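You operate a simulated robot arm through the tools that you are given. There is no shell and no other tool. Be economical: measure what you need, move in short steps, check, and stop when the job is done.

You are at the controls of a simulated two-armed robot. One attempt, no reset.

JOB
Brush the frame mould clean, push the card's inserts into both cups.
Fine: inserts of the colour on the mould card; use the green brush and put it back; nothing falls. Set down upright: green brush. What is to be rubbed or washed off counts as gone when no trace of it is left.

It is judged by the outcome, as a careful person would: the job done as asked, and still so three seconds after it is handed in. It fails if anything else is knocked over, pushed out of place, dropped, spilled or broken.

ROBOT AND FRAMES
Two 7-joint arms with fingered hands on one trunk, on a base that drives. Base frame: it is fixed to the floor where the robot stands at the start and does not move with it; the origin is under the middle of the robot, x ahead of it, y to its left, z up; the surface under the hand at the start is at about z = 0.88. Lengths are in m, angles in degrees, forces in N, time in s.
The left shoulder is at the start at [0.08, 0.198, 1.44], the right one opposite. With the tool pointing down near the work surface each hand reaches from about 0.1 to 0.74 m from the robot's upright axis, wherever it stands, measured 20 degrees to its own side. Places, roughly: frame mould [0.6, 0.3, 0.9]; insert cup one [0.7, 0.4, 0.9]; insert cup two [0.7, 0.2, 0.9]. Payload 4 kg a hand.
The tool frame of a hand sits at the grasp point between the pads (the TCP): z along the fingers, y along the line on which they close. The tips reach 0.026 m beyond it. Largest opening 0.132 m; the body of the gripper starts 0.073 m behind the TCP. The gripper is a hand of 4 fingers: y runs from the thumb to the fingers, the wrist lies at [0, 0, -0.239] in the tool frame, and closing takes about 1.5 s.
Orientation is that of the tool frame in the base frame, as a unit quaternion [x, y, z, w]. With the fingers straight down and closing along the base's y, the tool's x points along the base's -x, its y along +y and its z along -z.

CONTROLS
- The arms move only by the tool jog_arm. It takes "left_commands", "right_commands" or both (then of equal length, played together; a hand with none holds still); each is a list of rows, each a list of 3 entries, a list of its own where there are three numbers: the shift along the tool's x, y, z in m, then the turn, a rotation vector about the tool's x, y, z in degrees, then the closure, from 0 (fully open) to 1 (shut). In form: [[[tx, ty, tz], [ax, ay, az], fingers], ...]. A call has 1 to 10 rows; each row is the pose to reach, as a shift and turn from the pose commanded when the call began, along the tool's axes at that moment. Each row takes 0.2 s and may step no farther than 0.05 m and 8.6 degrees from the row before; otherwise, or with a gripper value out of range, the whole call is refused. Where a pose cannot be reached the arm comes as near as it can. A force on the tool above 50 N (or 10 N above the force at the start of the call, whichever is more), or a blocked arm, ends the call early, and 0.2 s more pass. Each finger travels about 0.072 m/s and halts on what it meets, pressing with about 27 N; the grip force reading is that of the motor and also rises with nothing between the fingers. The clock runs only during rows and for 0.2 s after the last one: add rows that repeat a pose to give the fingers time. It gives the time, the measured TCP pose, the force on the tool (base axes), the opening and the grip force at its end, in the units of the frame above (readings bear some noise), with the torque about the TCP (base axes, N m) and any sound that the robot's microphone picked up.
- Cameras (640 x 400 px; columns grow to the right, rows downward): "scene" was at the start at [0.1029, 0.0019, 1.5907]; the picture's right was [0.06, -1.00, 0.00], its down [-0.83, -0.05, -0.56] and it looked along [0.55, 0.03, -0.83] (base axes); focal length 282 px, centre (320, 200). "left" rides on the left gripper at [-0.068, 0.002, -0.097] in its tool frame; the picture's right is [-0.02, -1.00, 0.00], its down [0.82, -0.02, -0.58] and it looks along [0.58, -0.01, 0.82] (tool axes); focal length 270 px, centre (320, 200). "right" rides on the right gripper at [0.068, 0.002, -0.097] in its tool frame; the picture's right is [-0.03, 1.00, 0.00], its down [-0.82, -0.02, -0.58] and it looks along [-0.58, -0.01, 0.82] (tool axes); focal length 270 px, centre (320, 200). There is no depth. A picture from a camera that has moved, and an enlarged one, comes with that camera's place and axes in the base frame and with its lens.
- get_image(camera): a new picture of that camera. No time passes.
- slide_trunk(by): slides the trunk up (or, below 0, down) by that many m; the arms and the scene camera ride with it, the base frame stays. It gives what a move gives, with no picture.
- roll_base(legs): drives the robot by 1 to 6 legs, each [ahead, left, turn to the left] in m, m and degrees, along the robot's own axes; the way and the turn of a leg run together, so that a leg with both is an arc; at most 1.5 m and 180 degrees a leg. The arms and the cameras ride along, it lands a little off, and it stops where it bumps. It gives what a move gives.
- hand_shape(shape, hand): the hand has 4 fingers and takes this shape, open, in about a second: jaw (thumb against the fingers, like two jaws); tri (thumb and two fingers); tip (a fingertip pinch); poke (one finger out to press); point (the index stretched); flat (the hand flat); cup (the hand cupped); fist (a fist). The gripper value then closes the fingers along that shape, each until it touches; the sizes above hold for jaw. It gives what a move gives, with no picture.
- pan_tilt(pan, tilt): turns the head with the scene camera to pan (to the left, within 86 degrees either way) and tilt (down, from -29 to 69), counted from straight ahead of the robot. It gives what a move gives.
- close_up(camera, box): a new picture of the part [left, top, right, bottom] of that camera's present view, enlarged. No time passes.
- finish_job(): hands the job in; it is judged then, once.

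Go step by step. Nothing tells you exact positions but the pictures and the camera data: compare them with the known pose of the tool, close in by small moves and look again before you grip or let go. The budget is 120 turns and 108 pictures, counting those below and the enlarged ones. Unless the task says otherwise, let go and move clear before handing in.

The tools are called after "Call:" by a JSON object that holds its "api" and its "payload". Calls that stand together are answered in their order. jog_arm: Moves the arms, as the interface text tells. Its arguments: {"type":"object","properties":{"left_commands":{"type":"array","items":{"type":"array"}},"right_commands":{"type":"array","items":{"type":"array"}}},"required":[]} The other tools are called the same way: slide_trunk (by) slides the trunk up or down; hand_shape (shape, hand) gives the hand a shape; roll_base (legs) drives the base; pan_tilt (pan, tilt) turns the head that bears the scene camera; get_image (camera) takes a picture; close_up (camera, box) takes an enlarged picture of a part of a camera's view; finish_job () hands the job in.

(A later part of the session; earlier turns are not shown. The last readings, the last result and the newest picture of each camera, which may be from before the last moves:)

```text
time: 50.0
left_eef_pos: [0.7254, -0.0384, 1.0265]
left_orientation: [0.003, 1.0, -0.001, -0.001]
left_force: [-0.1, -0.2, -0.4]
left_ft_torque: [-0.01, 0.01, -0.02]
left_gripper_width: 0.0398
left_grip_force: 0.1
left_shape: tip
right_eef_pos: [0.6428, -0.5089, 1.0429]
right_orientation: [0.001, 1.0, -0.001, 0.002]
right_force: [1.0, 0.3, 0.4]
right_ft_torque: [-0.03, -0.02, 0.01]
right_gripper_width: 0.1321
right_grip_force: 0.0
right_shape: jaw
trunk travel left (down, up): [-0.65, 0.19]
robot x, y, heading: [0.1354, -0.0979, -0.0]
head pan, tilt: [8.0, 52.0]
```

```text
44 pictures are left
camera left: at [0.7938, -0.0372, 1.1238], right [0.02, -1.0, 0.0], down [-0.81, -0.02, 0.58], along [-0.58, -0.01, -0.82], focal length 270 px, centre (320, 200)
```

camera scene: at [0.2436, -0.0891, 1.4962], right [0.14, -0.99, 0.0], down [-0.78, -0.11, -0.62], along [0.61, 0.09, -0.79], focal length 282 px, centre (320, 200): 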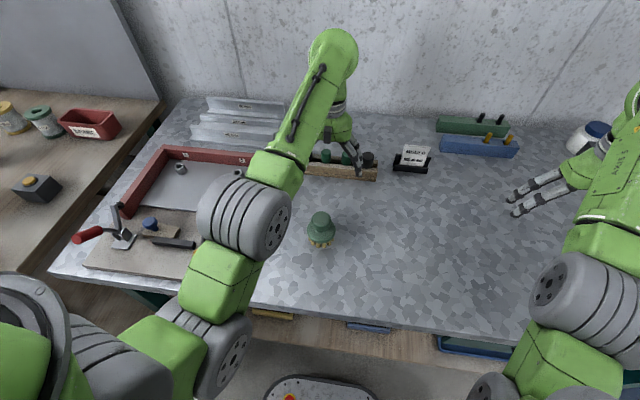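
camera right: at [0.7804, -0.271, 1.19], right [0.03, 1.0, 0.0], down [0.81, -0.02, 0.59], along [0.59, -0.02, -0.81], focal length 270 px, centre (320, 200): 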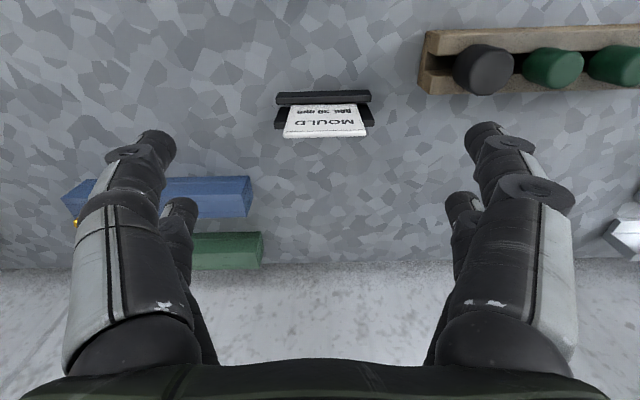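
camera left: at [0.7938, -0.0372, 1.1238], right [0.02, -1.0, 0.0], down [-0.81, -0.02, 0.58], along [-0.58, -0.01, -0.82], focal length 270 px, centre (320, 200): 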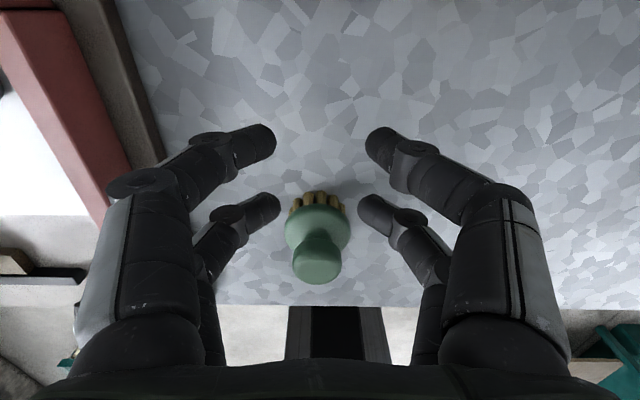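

Call:
{"api": "hand_shape", "payload": {"shape": "tri", "hand": "left"}}

Call:
{"api": "jog_arm", "payload": {"left_commands": [[[0, 0, 0], [0, 0, 0], 0.5], [[0, 0, 0], [0, 0, 0], 0.75], [[0, 0, 0], [0, 0, 0], 0.75], [[0, 0, 0], [0, 0, 0], 0.75], [[0, 0, 0], [0, 0, 0], 0.75], [[0, 0, 0], [0, 0, 0], 0.75]]}}

Call:
{"api": "get_image", "payload": {"camera": "left"}}

```text
time: 50.9
left_eef_pos: [0.7257, -0.0397, 1.0261]
left_orientation: [0.003, 1.0, 0.0, -0.001]
left_force: [0.0, 0.1, 0.7]
left_ft_torque: [0.01, 0.0, 0.01]
left_gripper_width: 0.1317
left_grip_force: 0.0
left_shape: tri
right_eef_pos: [0.6422, -0.5089, 1.0453]
right_orientation: [0.0, 1.0, -0.001, 0.002]
right_force: [0.9, -0.2, -0.8]
right_ft_torque: [0.02, 0.02, -0.02]
right_gripper_width: 0.132
right_grip_force: 0.1
right_shape: jaw
trunk travel left (down, up): [-0.65, 0.19]
robot x, y, heading: [0.1375, -0.0979, 0.0]
head pan, tilt: [8.0, 52.0]
```

```text
time: 52.3
left_eef_pos: [0.7265, -0.0391, 1.0264]
left_orientation: [0.003, 1.0, 0.0, -0.001]
left_force: [-0.5, 0.0, 0.5]
left_ft_torque: [0.02, 0.01, 0.01]
left_gripper_width: 0.0334
left_grip_force: 0.0
left_shape: tri
right_eef_pos: [0.642, -0.5086, 1.0439]
right_orientation: [-0.001, 1.0, -0.002, 0.001]
right_force: [-0.3, 0.1, -0.7]
right_ft_torque: [-0.02, 0.03, -0.01]
right_gripper_width: 0.1317
right_grip_force: 0.0
right_shape: jaw
trunk travel left (down, up): [-0.65, 0.19]
robot x, y, heading: [0.1372, -0.0963, 0.2]
head pan, tilt: [8.0, 52.0]
```

```text
43 pictures are left
camera left: at [0.7938, -0.0372, 1.1238], right [0.02, -1.0, 0.0], down [-0.81, -0.02, 0.58], along [-0.58, -0.01, -0.82], focal length 270 px, centre (320, 200)
```

left: 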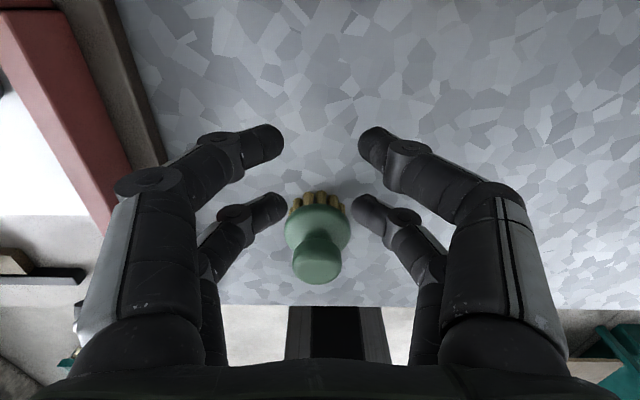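

The hand closes as two opposing finger pairs; to clear neighbouring plugs I should close along x (across the rack). I'll open to jaw-like and rotate the hand about its axis, staying high.

Call:
{"api": "jog_arm", "payload": {"left_commands": [[[0, 0, 0], [0, 0, 8.5], 0.5], [[0, 0, 0], [0, 0, 17], 0.3], [[0, 0, 0], [0, 0, 25.5], 0.3], [[0, 0, 0], [0, 0, 34], 0.3], [[0, 0, 0], [0, 0, 42.5], 0.3], [[0, 0, 0], [0, 0, 51], 0.3], [[0, 0, 0], [0, 0, 59.5], 0.3], [[0, 0, 0], [0, 0, 68], 0.3], [[0, 0, 0], [0, 0, 76.5], 0.3], [[0, 0, 0], [0, 0, 85], 0.3]]}}

```text
time: 54.5
left_eef_pos: [0.7254, -0.0393, 1.0264]
left_orientation: [0.678, 0.735, 0.0, -0.002]
left_force: [0.6, 0.1, 0.6]
left_ft_torque: [0.02, -0.01, -0.02]
left_gripper_width: 0.0919
left_grip_force: 0.1
left_shape: tri
right_eef_pos: [0.6418, -0.5094, 1.0429]
right_orientation: [0.0, 1.0, -0.001, 0.002]
right_force: [0.0, 0.0, -0.1]
right_ft_torque: [0.01, 0.01, -0.04]
right_gripper_width: 0.1321
right_grip_force: 0.0
right_shape: jaw
trunk travel left (down, up): [-0.65, 0.19]
robot x, y, heading: [0.1374, -0.0955, -0.0]
head pan, tilt: [8.0, 52.0]
```

Call:
{"api": "jog_arm", "payload": {"left_commands": [[[0, 0, -0.03], [0, 0, 4.6], 0.3], [[0.003, 0.04, -0.03], [0, 0, 4.6], 0.3], [[0.006, 0.08, -0.03], [0, 0, 4.6], 0.3], [[0.009, 0.111, -0.03], [0, 0, 4.6], 0.3], [[0.009, 0.111, -0.03], [0, 0, 4.6], 0.3]]}}

Call:
{"api": "get_image", "payload": {"camera": "left"}}

Call:
{"api": "close_up", "payload": {"camera": "scene", "box": [280, 80, 440, 190]}}

```text
time: 55.7
left_eef_pos: [0.835, -0.0192, 1.0572]
left_orientation: [0.706, 0.708, 0.002, 0.0]
left_force: [0.2, 0.1, -0.4]
left_ft_torque: [-0.03, 0.01, -0.03]
left_gripper_width: 0.0918
left_grip_force: 0.1
left_shape: tri
right_eef_pos: [0.6421, -0.5094, 1.0442]
right_orientation: [0.001, 1.0, -0.001, 0.003]
right_force: [-0.7, 0.2, -0.1]
right_ft_torque: [0.0, 0.0, -0.03]
right_gripper_width: 0.1318
right_grip_force: 0.1
right_shape: jaw
trunk travel left (down, up): [-0.65, 0.19]
robot x, y, heading: [0.1369, -0.0954, 0.3]
head pan, tilt: [8.0, 52.0]
```

```text
42 pictures are left
camera left: at [0.8361, -0.0875, 1.1536], right [-1.0, -0.03, 0.0], down [-0.02, 0.82, 0.58], along [-0.02, 0.58, -0.82], focal length 270 px, centre (320, 200)
```

left: 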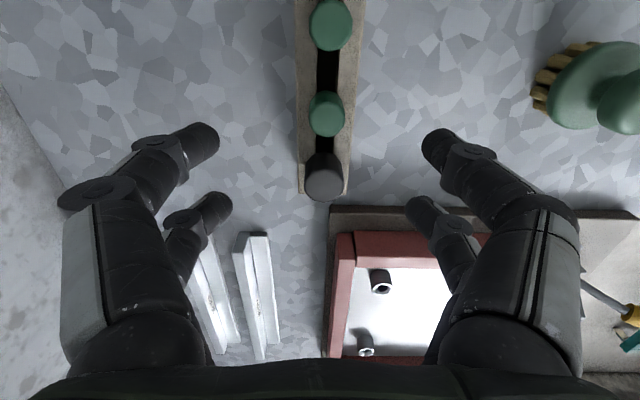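

```text
3.64 times, centred on (360, 135) of scene
camera zoom: at [0.2431, -0.0891, 1.4962], right [0.14, -0.99, 0.0], down [-0.78, -0.11, -0.62], along [0.61, 0.09, -0.79], focal length 1025 px, centre (174, 436)
```

zoom: 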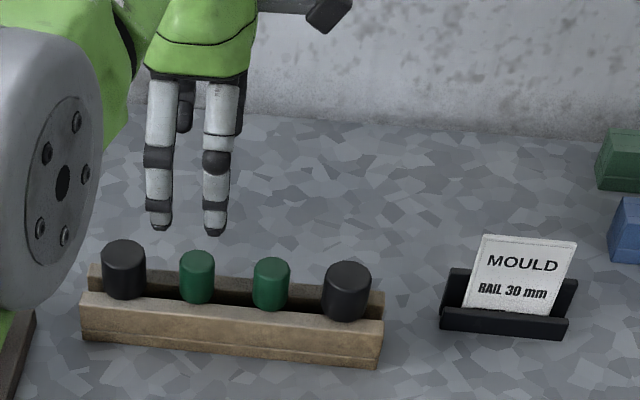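

Plugs at about [0.829, -0.0245] and [0.829, -0.081], 27 mm wide. The two finger pairs are ~45 mm apart, so I'll pinch with the front pair only, hand turned to 30°, which keeps all fingers off the neighbours.

Call:
{"api": "jog_arm", "payload": {"left_commands": [[[0.001, -0.003, 0], [0, 0, -7.5], 0.4], [[0.002, -0.006, 0], [0, 0, -15], 0.5], [[0.003, -0.009, 0], [0, 0, -22.5], 0.6], [[0.0035, -0.012, 0], [0, 0, -30], 0.62], [[0.004, -0.015, 0], [0, 0, -37.5], 0.62], [[0.0045, -0.018, 0], [0, 0, -45], 0.62], [[0.0045, -0.021, 0], [0, 0, -52.5], 0.62], [[0.0045, -0.023, 0], [0, 0, -60], 0.62], [[0.0045, -0.023, 0], [0, 0, -60], 0.62]]}}

Call:
{"api": "get_image", "payload": {"camera": "left"}}

```text
time: 57.7
left_eef_pos: [0.8119, -0.0166, 1.056]
left_orientation: [0.257, 0.966, 0.0, -0.001]
left_force: [0.1, -0.6, 0.1]
left_ft_torque: [0.01, 0.03, 0.02]
left_gripper_width: 0.0505
left_grip_force: 0.0
left_shape: tri
right_eef_pos: [0.6419, -0.5094, 1.0439]
right_orientation: [0.0, 1.0, -0.002, 0.002]
right_force: [0.4, -0.2, -0.6]
right_ft_torque: [-0.02, 0.01, -0.02]
right_gripper_width: 0.1315
right_grip_force: 0.1
right_shape: jaw
trunk travel left (down, up): [-0.65, 0.19]
robot x, y, heading: [0.138, -0.0951, -0.2]
head pan, tilt: [8.0, 52.0]
```

```text
40 pictures are left
camera left: at [0.8724, -0.049, 1.1535], right [-0.47, -0.88, 0.0], down [-0.72, 0.39, 0.58], along [-0.51, 0.27, -0.82], focal length 270 px, centre (320, 200)
```

left: 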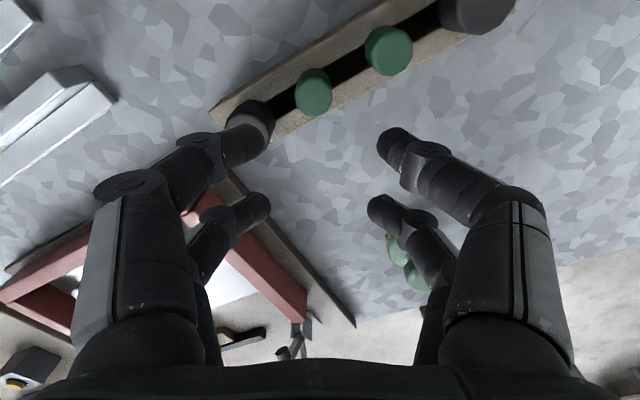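

Call:
{"api": "jog_arm", "payload": {"left_commands": [[[0, 0.0047, 0.02], [0, 0, 0], 0.62], [[0, 0.0047, 0.045], [0, 0, 0], 0.62], [[0, 0.0047, 0.064], [0, 0, 0], 0.62], [[0, 0.0047, 0.064], [0, 0, 0], 0.62]]}}

Call:
{"api": "get_image", "payload": {"camera": "left"}}

Call:
{"api": "close_up", "payload": {"camera": "scene", "box": [290, 110, 410, 190]}}

```text
time: 58.7
left_eef_pos: [0.8155, -0.0118, 0.9924]
left_orientation: [0.258, 0.966, 0.001, -0.001]
left_force: [-0.3, 0.1, -0.4]
left_ft_torque: [-0.01, 0.01, 0.01]
left_gripper_width: 0.0507
left_grip_force: 0.0
left_shape: tri
right_eef_pos: [0.6421, -0.5085, 1.0435]
right_orientation: [0.0, 1.0, 0.0, 0.001]
right_force: [0.3, 0.5, -0.2]
right_ft_torque: [-0.02, -0.02, 0.02]
right_gripper_width: 0.1315
right_grip_force: 0.2
right_shape: jaw
trunk travel left (down, up): [-0.65, 0.19]
robot x, y, heading: [0.1377, -0.0971, 0.0]
head pan, tilt: [8.0, 52.0]
```

```text
39 pictures are left
camera left: at [0.8754, -0.0433, 1.09], right [-0.48, -0.88, 0.0], down [-0.72, 0.39, 0.58], along [-0.51, 0.28, -0.82], focal length 270 px, centre (320, 200)
```

left: 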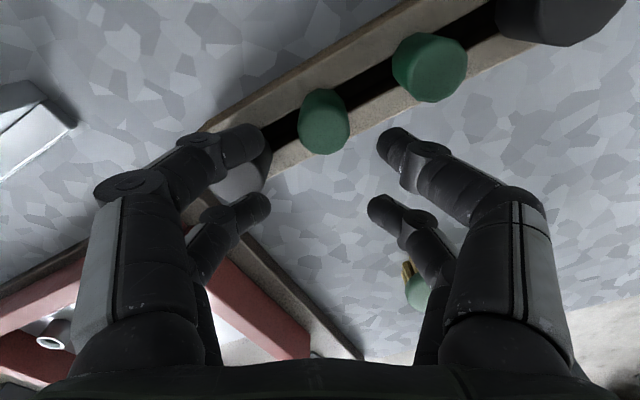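

```text
5.00 times, centred on (350, 150) of scene
camera zoom: at [0.2435, -0.0891, 1.4961], right [0.14, -0.99, 0.0], down [-0.78, -0.11, -0.62], along [0.61, 0.09, -0.79], focal length 1410 px, centre (170, 450)
```

zoom: 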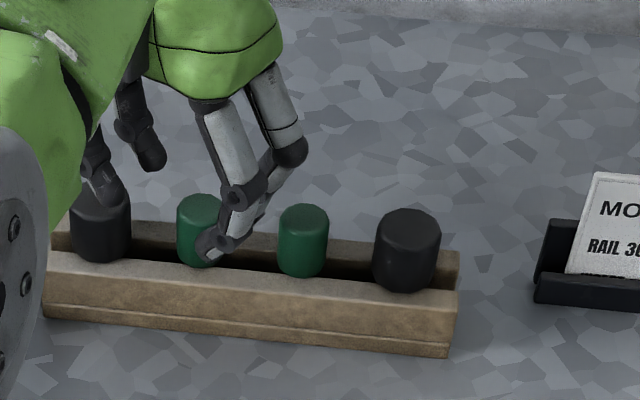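

The rear-left finger is close to the black neighbour; turn to 22° and narrow the opening slightly before going lower.

Call:
{"api": "jog_arm", "payload": {"left_commands": [[[0, -0.002, -0.01], [0, 0, -4], 0.66], [[0, -0.0043, -0.01], [0, 0, -8], 0.68], [[0, -0.0043, -0.01], [0, 0, -8], 0.68], [[0, -0.0043, 0.005], [0, 0, -8], 0.68], [[0, -0.0043, 0.01], [0, 0, -8], 0.68], [[0, -0.0043, 0.01], [0, 0, -8], 0.68]]}}

Call:
{"api": "get_image", "payload": {"camera": "left"}}

Call:
{"api": "close_up", "payload": {"camera": "scene", "box": [290, 110, 410, 190]}}

```text
time: 60.1
left_eef_pos: [0.8133, -0.0167, 0.9828]
left_orientation: [0.191, 0.982, 0.001, -0.001]
left_force: [-0.2, 0.2, -0.6]
left_ft_torque: [0.03, 0.01, -0.02]
left_gripper_width: 0.0425
left_grip_force: 0.2
left_shape: tri
right_eef_pos: [0.6422, -0.5085, 1.0435]
right_orientation: [0.0, 1.0, -0.001, 0.001]
right_force: [-0.8, 0.1, 0.7]
right_ft_torque: [0.0, 0.0, -0.03]
right_gripper_width: 0.1319
right_grip_force: 0.1
right_shape: jaw
trunk travel left (down, up): [-0.65, 0.19]
robot x, y, heading: [0.1386, -0.0987, 0.4]
head pan, tilt: [8.0, 52.0]
```

```text
37 pictures are left
camera left: at [0.8772, -0.0394, 1.0799], right [-0.35, -0.94, 0.0], down [-0.76, 0.28, 0.58], along [-0.54, 0.2, -0.82], focal length 270 px, centre (320, 200)
```

left: 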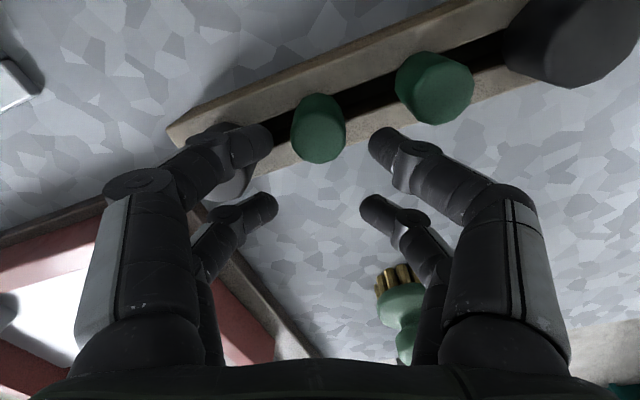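

```text
5.00 times, centred on (350, 150) of scene
camera zoom: at [0.2434, -0.0891, 1.4961], right [0.14, -0.99, 0.0], down [-0.78, -0.11, -0.62], along [0.61, 0.09, -0.79], focal length 1410 px, centre (170, 450)
```

zoom: 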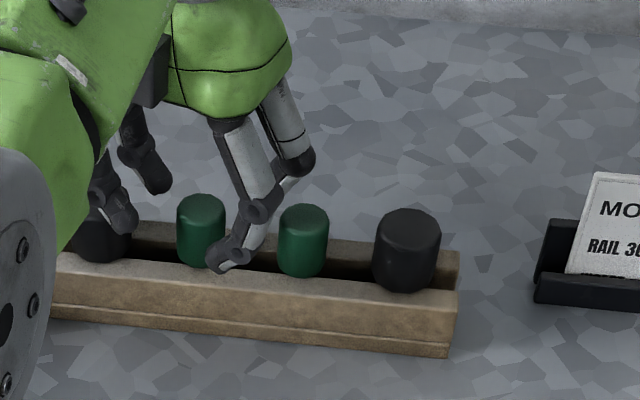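

Call:
{"api": "jog_arm", "payload": {"left_commands": [[[0, 0, 0.008], [0, 0, 0], 0.68], [[0, 0, 0.015], [0, 0, 0], 0.68], [[0, 0, 0.015], [0, 0, 0], 0.68]]}}

Call:
{"api": "get_image", "payload": {"camera": "left"}}

```text
time: 60.9
left_eef_pos: [0.8119, -0.0165, 0.9678]
left_orientation: [0.189, 0.982, 0.0, -0.001]
left_force: [-1.7, -1.6, 1.3]
left_ft_torque: [0.13, 0.03, 0.05]
left_gripper_width: 0.0423
left_grip_force: 0.1
left_shape: tri
right_eef_pos: [0.6416, -0.5092, 1.043]
right_orientation: [0.0, 1.0, 0.0, 0.003]
right_force: [0.9, -0.7, -0.1]
right_ft_torque: [-0.03, 0.02, 0.02]
right_gripper_width: 0.1321
right_grip_force: 0.1
right_shape: jaw
trunk travel left (down, up): [-0.65, 0.19]
robot x, y, heading: [0.1361, -0.094, -0.1]
head pan, tilt: [8.0, 52.0]
```

```text
35 pictures are left
camera left: at [0.8766, -0.0396, 1.0646], right [-0.35, -0.94, 0.0], down [-0.76, 0.28, 0.58], along [-0.54, 0.2, -0.82], focal length 270 px, centre (320, 200)
```

left: 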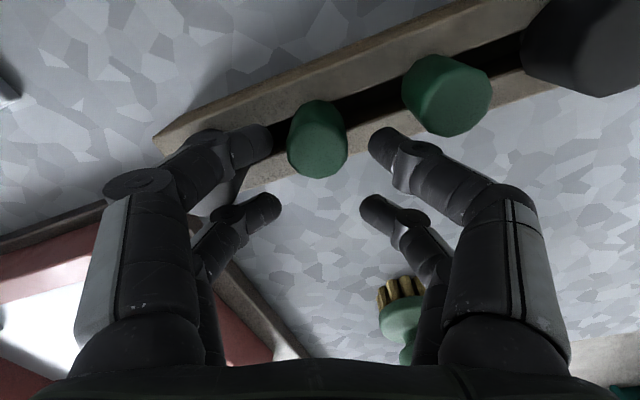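

Call:
{"api": "close_up", "payload": {"camera": "scene", "box": [280, 120, 380, 185]}}

Call:
{"api": "jog_arm", "payload": {"left_commands": [[[0, 0, 0], [0, 0, 0], 0.75], [[0, 0, 0], [0, 0, 0], 0.8], [[0, 0, 0], [0, 0, 0], 0.85], [[0, 0, 0], [0, 0, 0], 0.9], [[0, 0, 0], [0, 0, 0], 0.9]]}}

Call:
{"api": "get_image", "payload": {"camera": "left"}}

```text
6.15 times, centred on (330, 152) of scene
camera zoom: at [0.243, -0.0893, 1.4962], right [0.14, -0.99, 0.0], down [-0.78, -0.11, -0.62], along [0.61, 0.09, -0.79], focal length 1735 px, centre (258, 492)
```

zoom: 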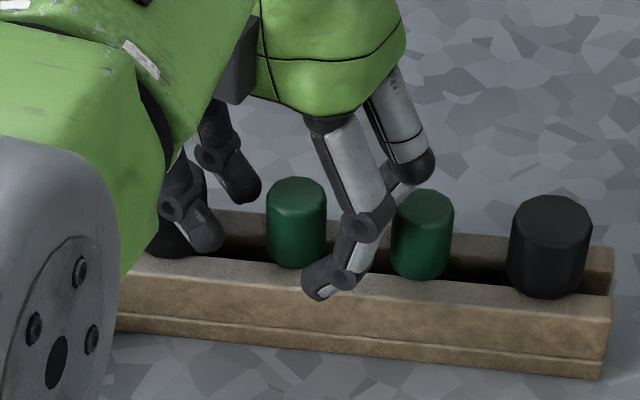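

```text
time: 62.1
left_eef_pos: [0.8126, -0.0147, 0.9668]
left_orientation: [0.189, 0.982, 0.0, -0.001]
left_force: [0.0, 0.3, -0.8]
left_ft_torque: [-0.02, 0.01, 0.0]
left_gripper_width: 0.0095
left_grip_force: 27.1
left_shape: tri
right_eef_pos: [0.6429, -0.5092, 1.0444]
right_orientation: [0.0, 1.0, 0.0, 0.002]
right_force: [0.0, -0.2, -0.6]
right_ft_torque: [-0.02, -0.01, 0.02]
right_gripper_width: 0.132
right_grip_force: 0.0
right_shape: jaw
trunk travel left (down, up): [-0.65, 0.19]
robot x, y, heading: [0.1388, -0.0961, -0.1]
head pan, tilt: [8.0, 52.0]
```

```text
33 pictures are left
camera left: at [0.8771, -0.0394, 1.0641], right [-0.35, -0.94, 0.0], down [-0.76, 0.28, 0.58], along [-0.54, 0.2, -0.81], focal length 270 px, centre (320, 200)
```

left: 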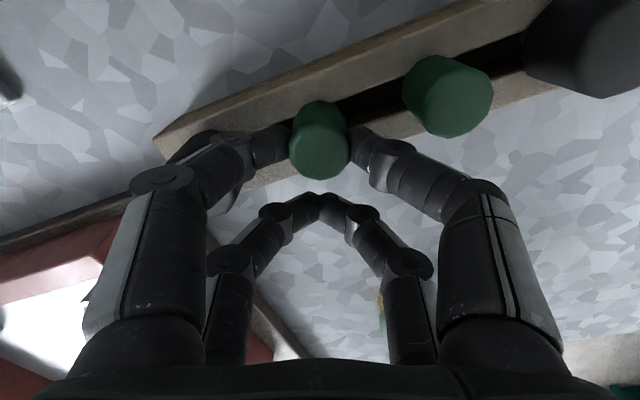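

The front pair pinches the green plug well. Lift.

Call:
{"api": "jog_arm", "payload": {"left_commands": [[[0, 0, 0], [0, 0, 0], 1], [[0, 0, -0.02], [0, 0, 0], 1], [[0, 0, -0.045], [0, 0, 0], 1], [[0, 0, -0.08], [0, 0, 0], 1], [[0, 0, -0.1], [0, 0, 0], 1]]}}

Call:
{"api": "close_up", "payload": {"camera": "scene", "box": [280, 80, 400, 185]}}

Call:
{"api": "get_image", "payload": {"camera": "left"}}

```text
time: 63.3
left_eef_pos: [0.8126, -0.0141, 1.0673]
left_orientation: [0.189, 0.982, 0.0, -0.001]
left_force: [0.3, 0.3, -0.6]
left_ft_torque: [-0.01, 0.05, 0.0]
left_gripper_width: 0.0093
left_grip_force: 26.6
left_shape: tri
right_eef_pos: [0.6421, -0.5098, 1.0442]
right_orientation: [0.0, 1.0, 0.001, 0.002]
right_force: [0.8, 0.2, 0.6]
right_ft_torque: [-0.01, -0.02, -0.02]
right_gripper_width: 0.1322
right_grip_force: 0.1
right_shape: jaw
trunk travel left (down, up): [-0.65, 0.19]
robot x, y, heading: [0.1359, -0.098, 0.2]
head pan, tilt: [8.0, 52.0]
```

```text
3.81 times, centred on (340, 132) of scene
camera zoom: at [0.2434, -0.0893, 1.4961], right [0.14, -0.99, 0.0], down [-0.78, -0.11, -0.62], along [0.61, 0.09, -0.79], focal length 1074 px, centre (244, 457)
```

zoom: 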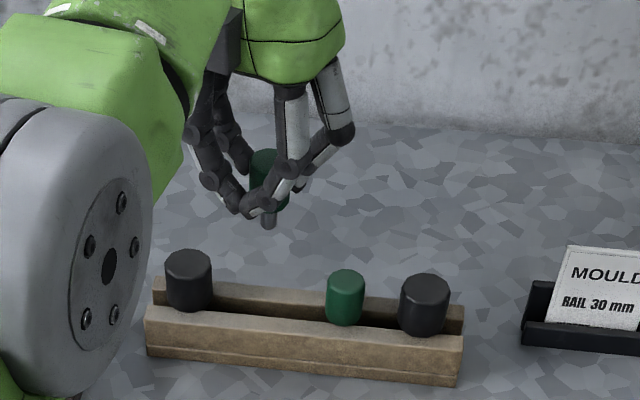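

```text
31 pictures are left
camera left: at [0.8758, -0.0388, 1.164], right [-0.35, -0.94, 0.0], down [-0.76, 0.28, 0.58], along [-0.54, 0.2, -0.81], focal length 270 px, centre (320, 200)
```

left: 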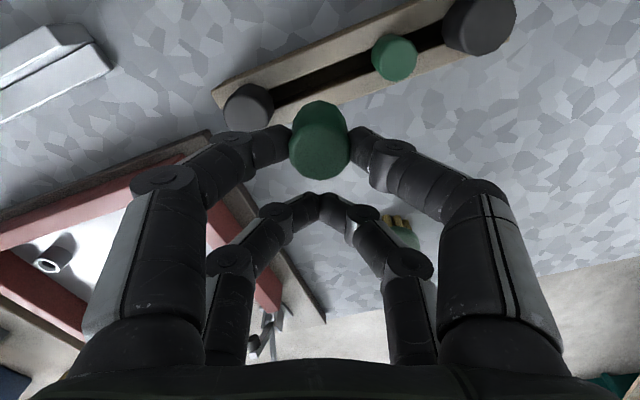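

Plug lifted: a 27 mm head with presumably a thin stem below. Carry it over cup 2.

Call:
{"api": "jog_arm", "payload": {"left_commands": [[[0.021, 0.0235, 0], [0, 0, 0], 1], [[0.042, 0.047, 0], [0, 0, 0], 1], [[0.063, 0.0705, 0], [0, 0, 0], 1], [[0.084, 0.094, 0], [0, 0, 0], 1], [[0.105, 0.1175, 0], [0, 0, 0], 1], [[0.126, 0.141, 0], [0, 0, 0], 1], [[0.147, 0.1645, 0], [0, 0, 0], 1], [[0.1677, 0.1878, 0], [0, 0, 0], 1], [[0.1677, 0.1878, 0], [0, 0, 0], 1]]}}

Call:
{"api": "get_image", "payload": {"camera": "left"}}

Call:
{"api": "close_up", "payload": {"camera": "scene", "box": [160, 90, 280, 200]}}

```text
time: 65.3
left_eef_pos: [0.7273, 0.2187, 1.0676]
left_orientation: [0.19, 0.982, 0.001, 0.0]
left_force: [0.1, -0.1, -1.8]
left_ft_torque: [0.01, 0.01, 0.04]
left_gripper_width: 0.0092
left_grip_force: 27.0
left_shape: tri
right_eef_pos: [0.6435, -0.509, 1.0445]
right_orientation: [0.0, 1.0, 0.0, 0.002]
right_force: [0.3, -0.5, -0.7]
right_ft_torque: [0.0, 0.0, 0.02]
right_gripper_width: 0.1318
right_grip_force: 0.1
right_shape: jaw
trunk travel left (down, up): [-0.65, 0.19]
robot x, y, heading: [0.1369, -0.0982, -0.1]
head pan, tilt: [8.0, 52.0]
```

```text
30 pictures are left
camera left: at [0.7909, 0.1957, 1.1646], right [-0.35, -0.94, 0.0], down [-0.76, 0.28, 0.58], along [-0.54, 0.2, -0.81], focal length 270 px, centre (320, 200)
```

left: 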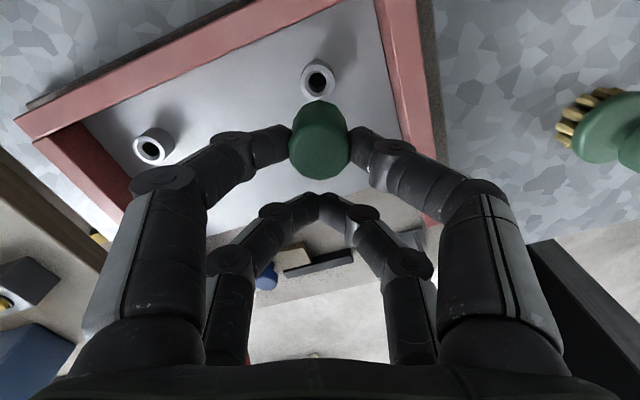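

```text
3.64 times, centred on (220, 145) of scene
camera zoom: at [0.2439, -0.0895, 1.4961], right [0.14, -0.99, 0.0], down [-0.78, -0.11, -0.62], along [0.61, 0.09, -0.79], focal length 1025 px, centre (684, 400)
```

zoom: 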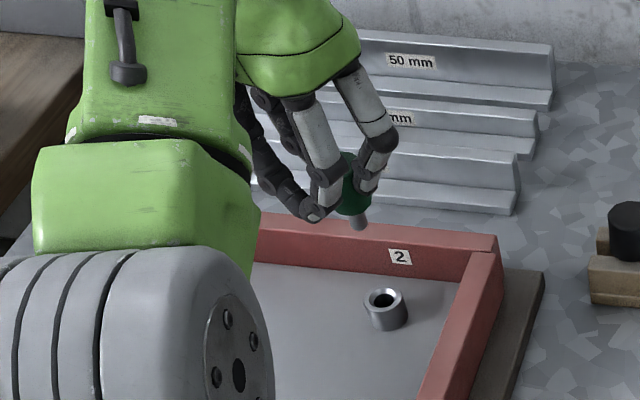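

Stem is visible and narrow. Tip is ~0.062 below the TCP. Nudge 3 mm along tool y and descend to just above the cup.

Call:
{"api": "jog_arm", "payload": {"left_commands": [[[0, 0.003, 0.02], [0, 0, 0], 1], [[0, 0.003, 0.045], [0, 0, 0], 1], [[0, 0.003, 0.066], [0, 0, 0], 1], [[0, 0.003, 0.07], [0, 0, 0], 1], [[0, 0.003, 0.07], [0, 0, 0], 1]]}}

Call:
{"api": "get_image", "payload": {"camera": "left"}}

Call:
{"api": "close_up", "payload": {"camera": "scene", "box": [195, 140, 265, 190]}}

```text
time: 66.5
left_eef_pos: [0.7287, 0.2232, 0.9964]
left_orientation: [0.19, 0.982, 0.0, -0.001]
left_force: [-0.1, 0.1, -1.0]
left_ft_torque: [0.0, 0.0, 0.02]
left_gripper_width: 0.0094
left_grip_force: 26.6
left_shape: tri
right_eef_pos: [0.6422, -0.5083, 1.0437]
right_orientation: [0.0, 1.0, -0.001, 0.002]
right_force: [0.3, -0.3, 0.1]
right_ft_torque: [-0.05, 0.0, 0.04]
right_gripper_width: 0.132
right_grip_force: 0.1
right_shape: jaw
trunk travel left (down, up): [-0.65, 0.19]
robot x, y, heading: [0.1361, -0.0968, 0.2]
head pan, tilt: [8.0, 52.0]
```

```text
28 pictures are left
camera left: at [0.793, 0.1995, 1.0943], right [-0.35, -0.94, 0.0], down [-0.76, 0.28, 0.58], along [-0.54, 0.2, -0.82], focal length 270 px, centre (320, 200)
```

left: 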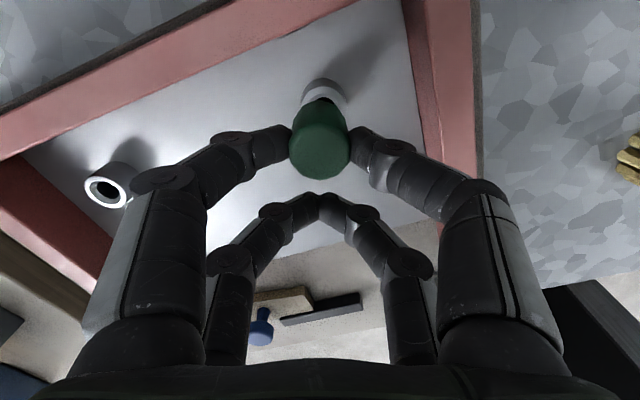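

```text
8.00 times, centred on (230, 165) of scene
camera zoom: at [0.2437, -0.0891, 1.4961], right [0.14, -0.99, 0.0], down [-0.78, -0.11, -0.62], along [0.61, 0.09, -0.79], focal length 2256 px, centre (1040, 480)
```

zoom: 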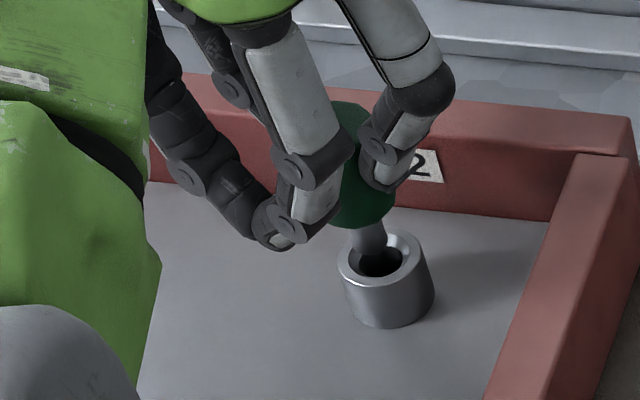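

The stem tip is over the chamfered bore within ~1.5 mm. Small correction and lower into the cup.

Call:
{"api": "jog_arm", "payload": {"left_commands": [[[-0.0013, -0.001, 0.002], [0, 0, 0], 1], [[-0.0013, -0.001, 0.009], [0, 0, 0], 1], [[-0.0013, -0.001, 0.016], [0, 0, 0], 1]]}}

Call:
{"api": "close_up", "payload": {"camera": "scene", "box": [195, 140, 265, 190]}}

```text
time: 67.3
left_eef_pos: [0.7293, 0.2213, 0.9804]
left_orientation: [0.191, 0.982, 0.0, 0.0]
left_force: [0.1, -0.2, -1.0]
left_ft_torque: [-0.01, 0.03, 0.02]
left_gripper_width: 0.0095
left_grip_force: 27.1
left_shape: tri
right_eef_pos: [0.6425, -0.5094, 1.0435]
right_orientation: [0.0, 1.0, -0.001, 0.002]
right_force: [0.2, 0.0, -1.1]
right_ft_torque: [-0.01, 0.03, 0.03]
right_gripper_width: 0.1318
right_grip_force: 0.0
right_shape: jaw
trunk travel left (down, up): [-0.65, 0.19]
robot x, y, heading: [0.139, -0.0982, 0.0]
head pan, tilt: [8.0, 52.0]
```

```text
8.00 times, centred on (230, 165) of scene
camera zoom: at [0.2437, -0.0889, 1.4961], right [0.14, -0.99, 0.0], down [-0.78, -0.11, -0.62], along [0.61, 0.09, -0.79], focal length 2256 px, centre (1040, 480)
```

zoom: 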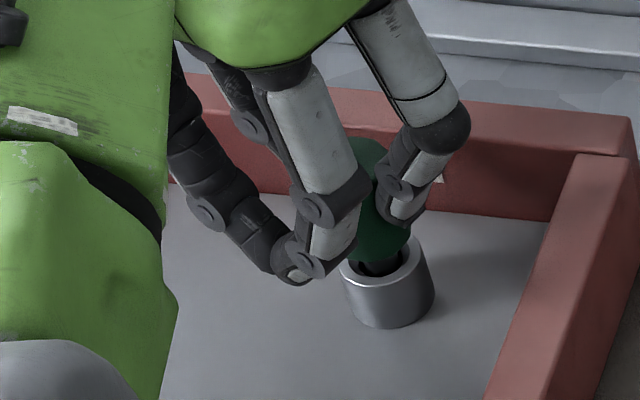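

Entering freely. Continue downward with force check.

Call:
{"api": "jog_arm", "payload": {"left_commands": [[[0, 0, 0.005], [0, 0, 0], 1], [[0, 0, 0.01], [0, 0, 0], 1]]}}

Call:
{"api": "close_up", "payload": {"camera": "scene", "box": [195, 140, 265, 190]}}

```text
time: 67.9
left_eef_pos: [0.7275, 0.2216, 0.9723]
left_orientation: [0.189, 0.982, 0.001, 0.0]
left_force: [1.4, 0.0, 3.4]
left_ft_torque: [-0.02, -0.07, 0.0]
left_gripper_width: 0.0096
left_grip_force: 26.5
left_shape: tri
right_eef_pos: [0.6416, -0.5087, 1.0448]
right_orientation: [-0.001, 1.0, 0.001, 0.002]
right_force: [-0.1, -0.3, 0.1]
right_ft_torque: [0.01, -0.01, -0.01]
right_gripper_width: 0.1317
right_grip_force: 0.1
right_shape: jaw
trunk travel left (down, up): [-0.65, 0.19]
robot x, y, heading: [0.1364, -0.097, 0.2]
head pan, tilt: [8.0, 52.0]
```

```text
8.00 times, centred on (230, 165) of scene
camera zoom: at [0.2425, -0.0894, 1.4963], right [0.14, -0.99, 0.0], down [-0.78, -0.11, -0.62], along [0.61, 0.09, -0.79], focal length 2256 px, centre (1040, 480)
```

zoom: 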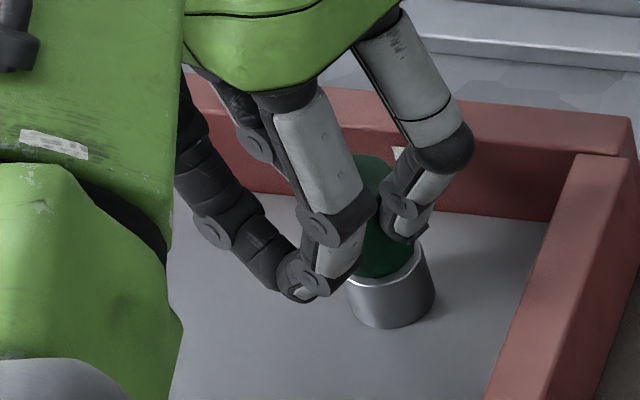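

Call:
{"api": "jog_arm", "payload": {"left_commands": [[[0, 0, 0.003], [0, 0, 0], 1], [[0, 0, 0.006], [0, 0, 0], 1], [[0, 0, 0.009], [0, 0, 0], 1]]}}

Call:
{"api": "close_up", "payload": {"camera": "scene", "box": [195, 140, 265, 190]}}

```text
time: 68.7
left_eef_pos: [0.7279, 0.2208, 0.9697]
left_orientation: [0.189, 0.982, 0.004, 0.005]
left_force: [6.0, 0.2, 33.3]
left_ft_torque: [-0.11, -0.73, 0.03]
left_gripper_width: 0.0122
left_grip_force: 27.4
left_shape: tri
right_eef_pos: [0.638, -0.5118, 1.0448]
right_orientation: [0.001, 1.0, 0.0, 0.004]
right_force: [0.2, -0.1, 0.4]
right_ft_torque: [0.0, 0.01, 0.01]
right_gripper_width: 0.1321
right_grip_force: 0.0
right_shape: jaw
trunk travel left (down, up): [-0.65, 0.19]
robot x, y, heading: [0.1356, -0.0983, 0.0]
head pan, tilt: [8.0, 52.0]
```

```text
8.00 times, centred on (230, 165) of scene
camera zoom: at [0.2389, -0.0921, 1.4969], right [0.14, -0.99, 0.0], down [-0.78, -0.11, -0.62], along [0.61, 0.09, -0.79], focal length 2256 px, centre (1040, 480)
```

zoom: 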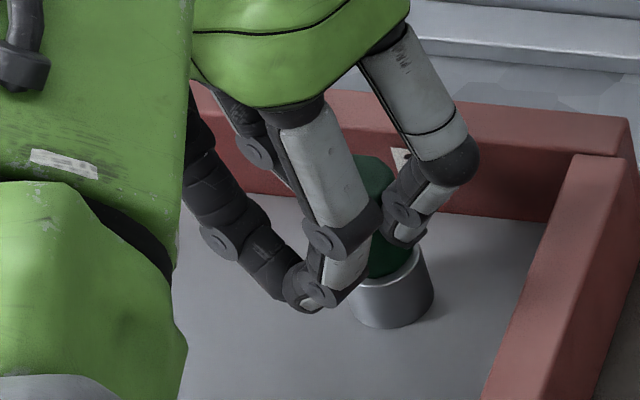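

33 N reached — it's either seated on the rim or resisting. Relax, open just enough, lift, and inspect.

Call:
{"api": "jog_arm", "payload": {"left_commands": [[[0, 0, -0.004], [0, 0, 0], 1], [[0, 0, -0.006], [0, 0, 0], 0.85], [[0, 0, -0.006], [0, 0, 0], 0.75], [[0, 0, -0.006], [0, 0, 0], 0.65], [[0, 0, -0.006], [0, 0, 0], 0.55], [[0, 0, -0.006], [0, 0, 0], 0.5], [[0, 0, -0.03], [0, 0, 0], 0.5], [[0, 0, -0.07], [0, 0, 0], 0.5], [[0, 0, -0.1], [0, 0, 0], 0.5]]}}

Call:
{"api": "close_up", "payload": {"camera": "scene", "box": [195, 140, 265, 190]}}

Call:
{"api": "close_up", "payload": {"camera": "left", "box": [260, 30, 400, 120]}}

```text
time: 70.7
left_eef_pos: [0.7273, 0.222, 1.0623]
left_orientation: [0.189, 0.982, 0.001, -0.001]
left_force: [-0.2, 0.1, -0.4]
left_ft_torque: [0.01, 0.0, 0.0]
left_gripper_width: 0.0658
left_grip_force: 0.2
left_shape: tri
right_eef_pos: [0.642, -0.5093, 1.0432]
right_orientation: [0.0, 1.0, -0.001, 0.002]
right_force: [0.6, 0.7, 0.5]
right_ft_torque: [0.0, -0.01, 0.02]
right_gripper_width: 0.1318
right_grip_force: 0.1
right_shape: jaw
trunk travel left (down, up): [-0.65, 0.19]
robot x, y, heading: [0.1363, -0.0954, 0.2]
head pan, tilt: [8.0, 52.0]
```

```text
8.00 times, centred on (230, 165) of scene
camera zoom: at [0.2437, -0.089, 1.496], right [0.14, -0.99, 0.0], down [-0.78, -0.11, -0.62], along [0.61, 0.09, -0.79], focal length 2256 px, centre (1040, 480)
```

zoom: 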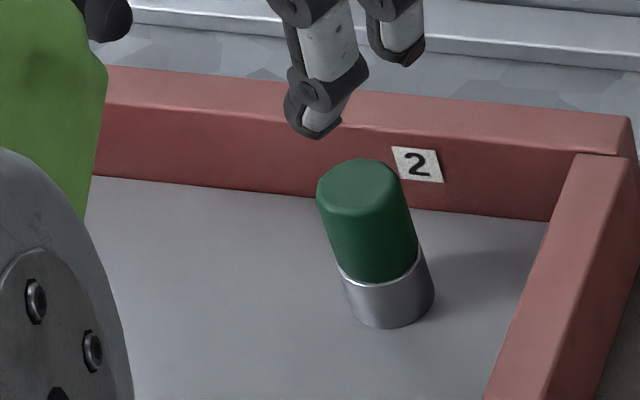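

```text
4.44 times, centred on (330, 75) of left
camera zoom: at [0.7927, 0.1991, 1.1594], right [-0.35, -0.94, 0.0], down [-0.76, 0.28, 0.58], along [-0.54, 0.2, -0.81], focal length 1201 px, centre (276, 756)
```

zoom: 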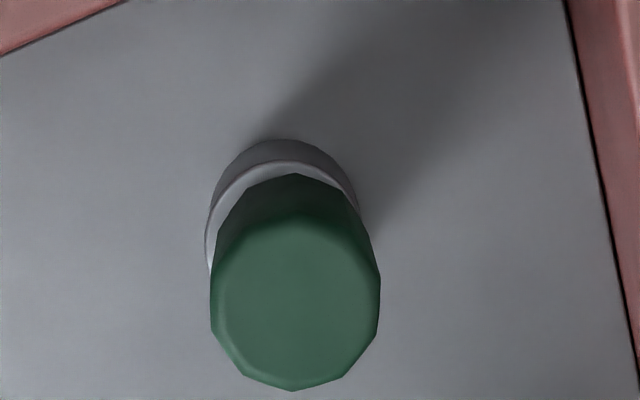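

Plug 1 is seated upright on the rim of cup 2. Now go back over the rack for the second green plug.

Call:
{"api": "jog_arm", "payload": {"left_commands": [[[-0.0237, -0.0302, 0], [0, 0, 0], 0.5], [[-0.0474, -0.0604, 0], [0, 0, 0], 0.5], [[-0.0711, -0.0906, 0], [0, 0, 0], 0.6], [[-0.0948, -0.1208, 0], [0, 0, 0], 0.65], [[-0.1185, -0.151, 0], [0, 0, 0], 0.65], [[-0.1422, -0.1812, 0], [0, 0, 0], 0.65], [[-0.1659, -0.2114, 0.01], [0, 0, 0], 0.65], [[-0.1896, -0.2415, 0.035], [0, 0, 0], 0.65], [[-0.1896, -0.2415, 0.055], [0, 0, 0], 0.65], [[-0.1896, -0.2415, 0.055], [0, 0, 0], 0.65]]}}

Call:
{"api": "get_image", "payload": {"camera": "left"}}

```text
time: 72.9
left_eef_pos: [0.8153, -0.0732, 1.0069]
left_orientation: [0.19, 0.982, 0.0, 0.0]
left_force: [0.1, -0.4, -0.1]
left_ft_torque: [-0.02, 0.04, 0.0]
left_gripper_width: 0.0464
left_grip_force: 0.1
left_shape: tri
right_eef_pos: [0.6414, -0.5082, 1.0446]
right_orientation: [0.0, 1.0, -0.001, 0.003]
right_force: [0.1, 0.7, -0.3]
right_ft_torque: [0.01, 0.02, -0.02]
right_gripper_width: 0.1319
right_grip_force: 0.1
right_shape: jaw
trunk travel left (down, up): [-0.65, 0.19]
robot x, y, heading: [0.1367, -0.0953, 0.1]
head pan, tilt: [8.0, 52.0]
```

```text
21 pictures are left
camera left: at [0.8794, -0.096, 1.1049], right [-0.35, -0.94, 0.0], down [-0.76, 0.28, 0.58], along [-0.54, 0.2, -0.82], focal length 270 px, centre (320, 200)
```

left: 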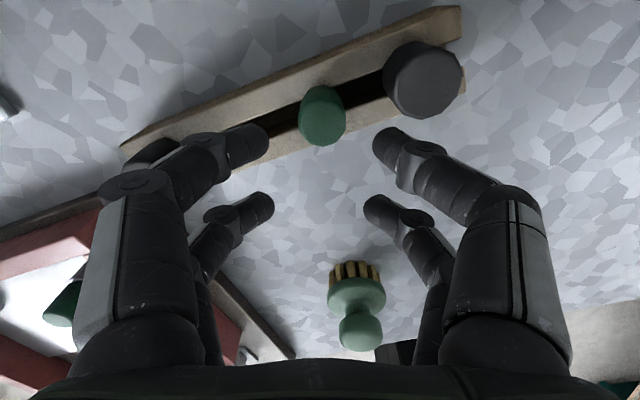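

Call:
{"api": "jog_arm", "payload": {"left_commands": [[[-0.0008, -0.002, 0.012], [0, 0, 0], 0.65], [[-0.0008, -0.002, 0.024], [0, 0, 0], 0.65], [[-0.0008, -0.002, 0.033], [0, 0, 0], 0.66], [[-0.0008, -0.002, 0.04], [0, 0, 0], 0.66], [[-0.0008, -0.002, 0.04], [0, 0, 0], 0.66]]}}

Call:
{"api": "get_image", "payload": {"camera": "left"}}

```text
time: 74.1
left_eef_pos: [0.8142, -0.0752, 0.9681]
left_orientation: [0.19, 0.982, 0.0, -0.001]
left_force: [0.4, 0.0, 0.0]
left_ft_torque: [0.0, -0.05, 0.02]
left_gripper_width: 0.0448
left_grip_force: 0.0
left_shape: tri
right_eef_pos: [0.6414, -0.5096, 1.0427]
right_orientation: [0.001, 1.0, -0.002, 0.001]
right_force: [0.7, -0.1, 0.0]
right_ft_torque: [0.02, -0.01, -0.02]
right_gripper_width: 0.132
right_grip_force: 0.1
right_shape: jaw
trunk travel left (down, up): [-0.65, 0.19]
robot x, y, heading: [0.1394, -0.0997, 0.3]
head pan, tilt: [8.0, 52.0]
```

```text
20 pictures are left
camera left: at [0.879, -0.0987, 1.0649], right [-0.35, -0.94, 0.0], down [-0.76, 0.28, 0.58], along [-0.54, 0.2, -0.82], focal length 270 px, centre (320, 200)
```

left: 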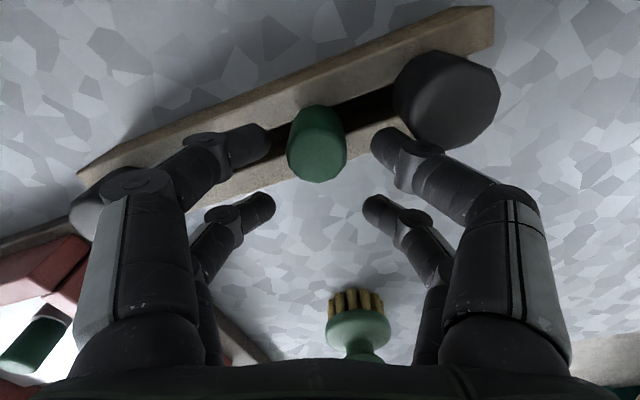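

Call:
{"api": "jog_arm", "payload": {"left_commands": [[[0.0018, 0, 0], [0, 0, 0], 0.66], [[0.0018, 0, 0], [0, 0, 0], 0.75], [[0.0018, 0, 0], [0, 0, 0], 0.82], [[0.0018, 0, 0], [0, 0, 0], 0.9], [[0.0018, 0, 0], [0, 0, 0], 1], [[0.0018, 0, 0], [0, 0, 0], 1], [[0.0018, 0, -0.02], [0, 0, 0], 1], [[0.0018, 0, -0.05], [0, 0, 0], 1], [[0.0018, 0, -0.09], [0, 0, 0], 1], [[0.0018, 0, -0.1], [0, 0, 0], 1]]}}

Call:
{"api": "get_image", "payload": {"camera": "left"}}

```text
time: 76.3
left_eef_pos: [0.8139, -0.0744, 1.0683]
left_orientation: [0.19, 0.982, 0.001, -0.001]
left_force: [0.2, -1.0, -0.7]
left_ft_torque: [-0.01, 0.0, -0.03]
left_gripper_width: 0.0095
left_grip_force: 26.7
left_shape: tri
right_eef_pos: [0.6424, -0.5096, 1.0444]
right_orientation: [0.0, 1.0, -0.001, 0.002]
right_force: [1.2, -0.2, 0.8]
right_ft_torque: [-0.01, 0.01, 0.01]
right_gripper_width: 0.1318
right_grip_force: 0.0
right_shape: jaw
trunk travel left (down, up): [-0.65, 0.19]
robot x, y, heading: [0.136, -0.0977, -0.0]
head pan, tilt: [8.0, 52.0]
```

```text
19 pictures are left
camera left: at [0.8781, -0.0973, 1.1651], right [-0.35, -0.94, 0.0], down [-0.76, 0.28, 0.58], along [-0.54, 0.2, -0.82], focal length 270 px, centre (320, 200)
```

left: 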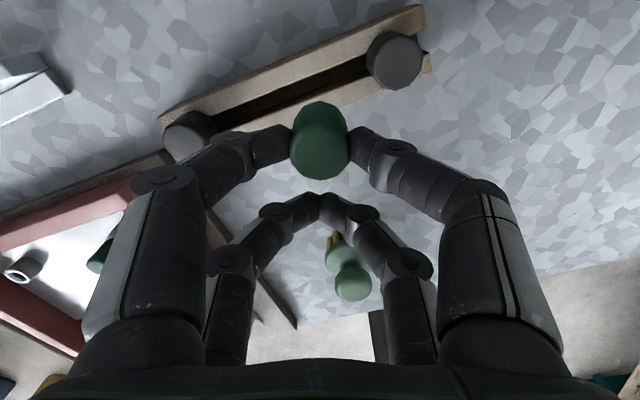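

Held the same way. Carry to above cup 1.

Call:
{"api": "jog_arm", "payload": {"left_commands": [[[0.0255, 0.04006, 0], [0, 0, 0], 1], [[0.051, 0.0801, 0], [0, 0, 0], 1], [[0.0764, 0.1202, 0], [0, 0, 0], 1], [[0.1019, 0.1602, 0], [0, 0, 0], 1], [[0.1274, 0.2003, 0], [0, 0, 0], 1], [[0.1529, 0.2404, 0], [0, 0, 0], 1], [[0.1784, 0.2804, 0], [0, 0, 0], 1], [[0.2038, 0.3205, 0], [0, 0, 0], 1], [[0.2293, 0.3605, 0], [0, 0, 0], 1], [[0.2548, 0.4006, 0], [0, 0, 0], 1]]}}

Call:
{"api": "get_image", "payload": {"camera": "left"}}

```text
time: 78.5
left_eef_pos: [0.7256, 0.3955, 1.066]
left_orientation: [0.19, 0.982, -0.001, -0.001]
left_force: [-0.1, 0.8, -0.7]
left_ft_torque: [0.0, -0.02, -0.01]
left_gripper_width: 0.0094
left_grip_force: 26.9
left_shape: tri
right_eef_pos: [0.6426, -0.5078, 1.0445]
right_orientation: [0.0, 1.0, -0.002, 0.003]
right_force: [-1.0, 0.5, 0.7]
right_ft_torque: [-0.02, -0.01, -0.02]
right_gripper_width: 0.1318
right_grip_force: 0.1
right_shape: jaw
trunk travel left (down, up): [-0.65, 0.19]
robot x, y, heading: [0.1394, -0.0968, 0.4]
head pan, tilt: [8.0, 52.0]
```

```text
18 pictures are left
camera left: at [0.7898, 0.3722, 1.1634], right [-0.35, -0.94, 0.0], down [-0.76, 0.29, 0.58], along [-0.54, 0.2, -0.82], focal length 270 px, centre (320, 200)
```

left: 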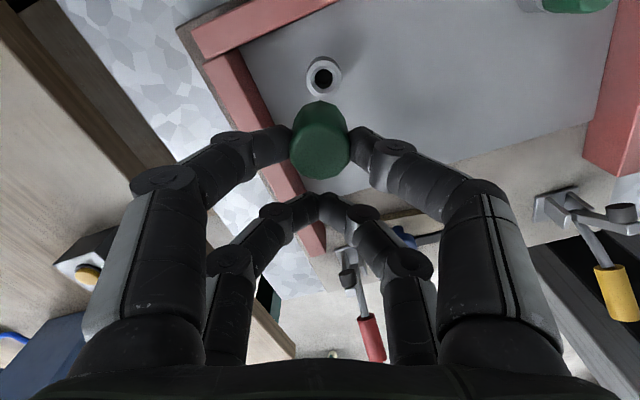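

Call:
{"api": "jog_arm", "payload": {"left_commands": [[[-0.002, -0.002, 0.02], [0, 0, 0], 1], [[-0.002, -0.002, 0.045], [0, 0, 0], 1], [[-0.002, -0.002, 0.066], [0, 0, 0], 1], [[-0.002, -0.002, 0.07], [0, 0, 0], 1], [[-0.002, -0.002, 0.07], [0, 0, 0], 1]]}}

Call:
{"api": "get_image", "payload": {"camera": "left"}}

Call:
{"api": "close_up", "payload": {"camera": "scene", "box": [140, 130, 220, 190]}}

```text
time: 79.7
left_eef_pos: [0.7267, 0.3892, 0.9971]
left_orientation: [0.19, 0.982, 0.0, -0.001]
left_force: [-0.5, 0.6, -1.2]
left_ft_torque: [-0.01, -0.01, 0.0]
left_gripper_width: 0.0094
left_grip_force: 26.7
left_shape: tri
right_eef_pos: [0.6428, -0.5087, 1.0433]
right_orientation: [0.0, 1.0, -0.001, 0.003]
right_force: [-0.4, 0.4, -0.3]
right_ft_torque: [-0.02, -0.02, 0.02]
right_gripper_width: 0.1318
right_grip_force: 0.2
right_shape: jaw
trunk travel left (down, up): [-0.65, 0.19]
robot x, y, heading: [0.1396, -0.0982, 0.2]
head pan, tilt: [8.0, 52.0]
```

```text
17 pictures are left
camera left: at [0.79, 0.3661, 1.0939], right [-0.35, -0.94, 0.0], down [-0.76, 0.28, 0.58], along [-0.54, 0.2, -0.82], focal length 270 px, centre (320, 200)
```

left: 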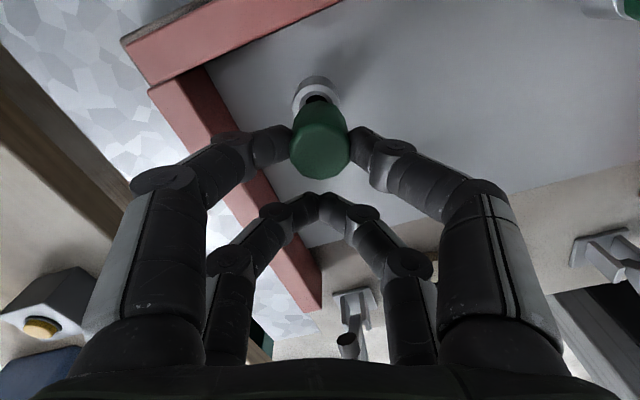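

```text
6.67 times, centred on (180, 160) of scene
camera zoom: at [0.2436, -0.0886, 1.4961], right [0.14, -0.99, 0.0], down [-0.78, -0.11, -0.62], along [0.61, 0.09, -0.79], focal length 1880 px, centre (1253, 467)
```

zoom: 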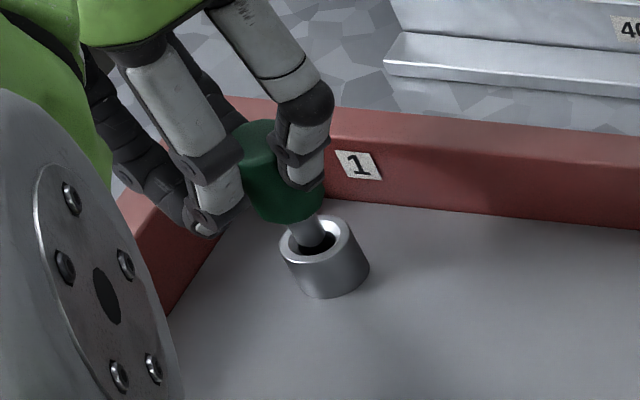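

Both views call for about +3 mm x and +2 mm y. Correct and lower 9 mm, then check.

Call:
{"api": "jog_arm", "payload": {"left_commands": [[[-0.0023, 0.0031, 0], [0, 0, 0], 1], [[-0.0023, 0.0031, 0.002], [0, 0, 0], 1], [[-0.0023, 0.0031, 0.009], [0, 0, 0], 1]]}}

Call:
{"api": "close_up", "payload": {"camera": "scene", "box": [140, 130, 220, 190]}}

```text
time: 80.5
left_eef_pos: [0.7302, 0.3914, 0.9882]
left_orientation: [0.188, 0.982, 0.0, -0.001]
left_force: [-0.3, -0.4, -0.2]
left_ft_torque: [-0.03, 0.01, 0.03]
left_gripper_width: 0.0098
left_grip_force: 27.1
left_shape: tri
right_eef_pos: [0.6411, -0.5086, 1.0438]
right_orientation: [0.0, 1.0, -0.001, 0.002]
right_force: [0.2, -0.6, -0.7]
right_ft_torque: [-0.01, 0.03, 0.04]
right_gripper_width: 0.1319
right_grip_force: 0.0
right_shape: jaw
trunk travel left (down, up): [-0.65, 0.19]
robot x, y, heading: [0.1314, -0.0954, 0.2]
head pan, tilt: [8.0, 52.0]
```

```text
6.67 times, centred on (180, 160) of scene
camera zoom: at [0.2436, -0.0889, 1.4961], right [0.14, -0.99, 0.0], down [-0.78, -0.11, -0.62], along [0.61, 0.09, -0.79], focal length 1880 px, centre (1253, 467)
```

zoom: 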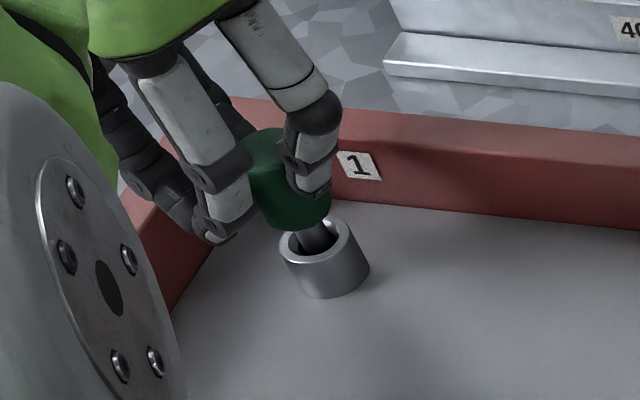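

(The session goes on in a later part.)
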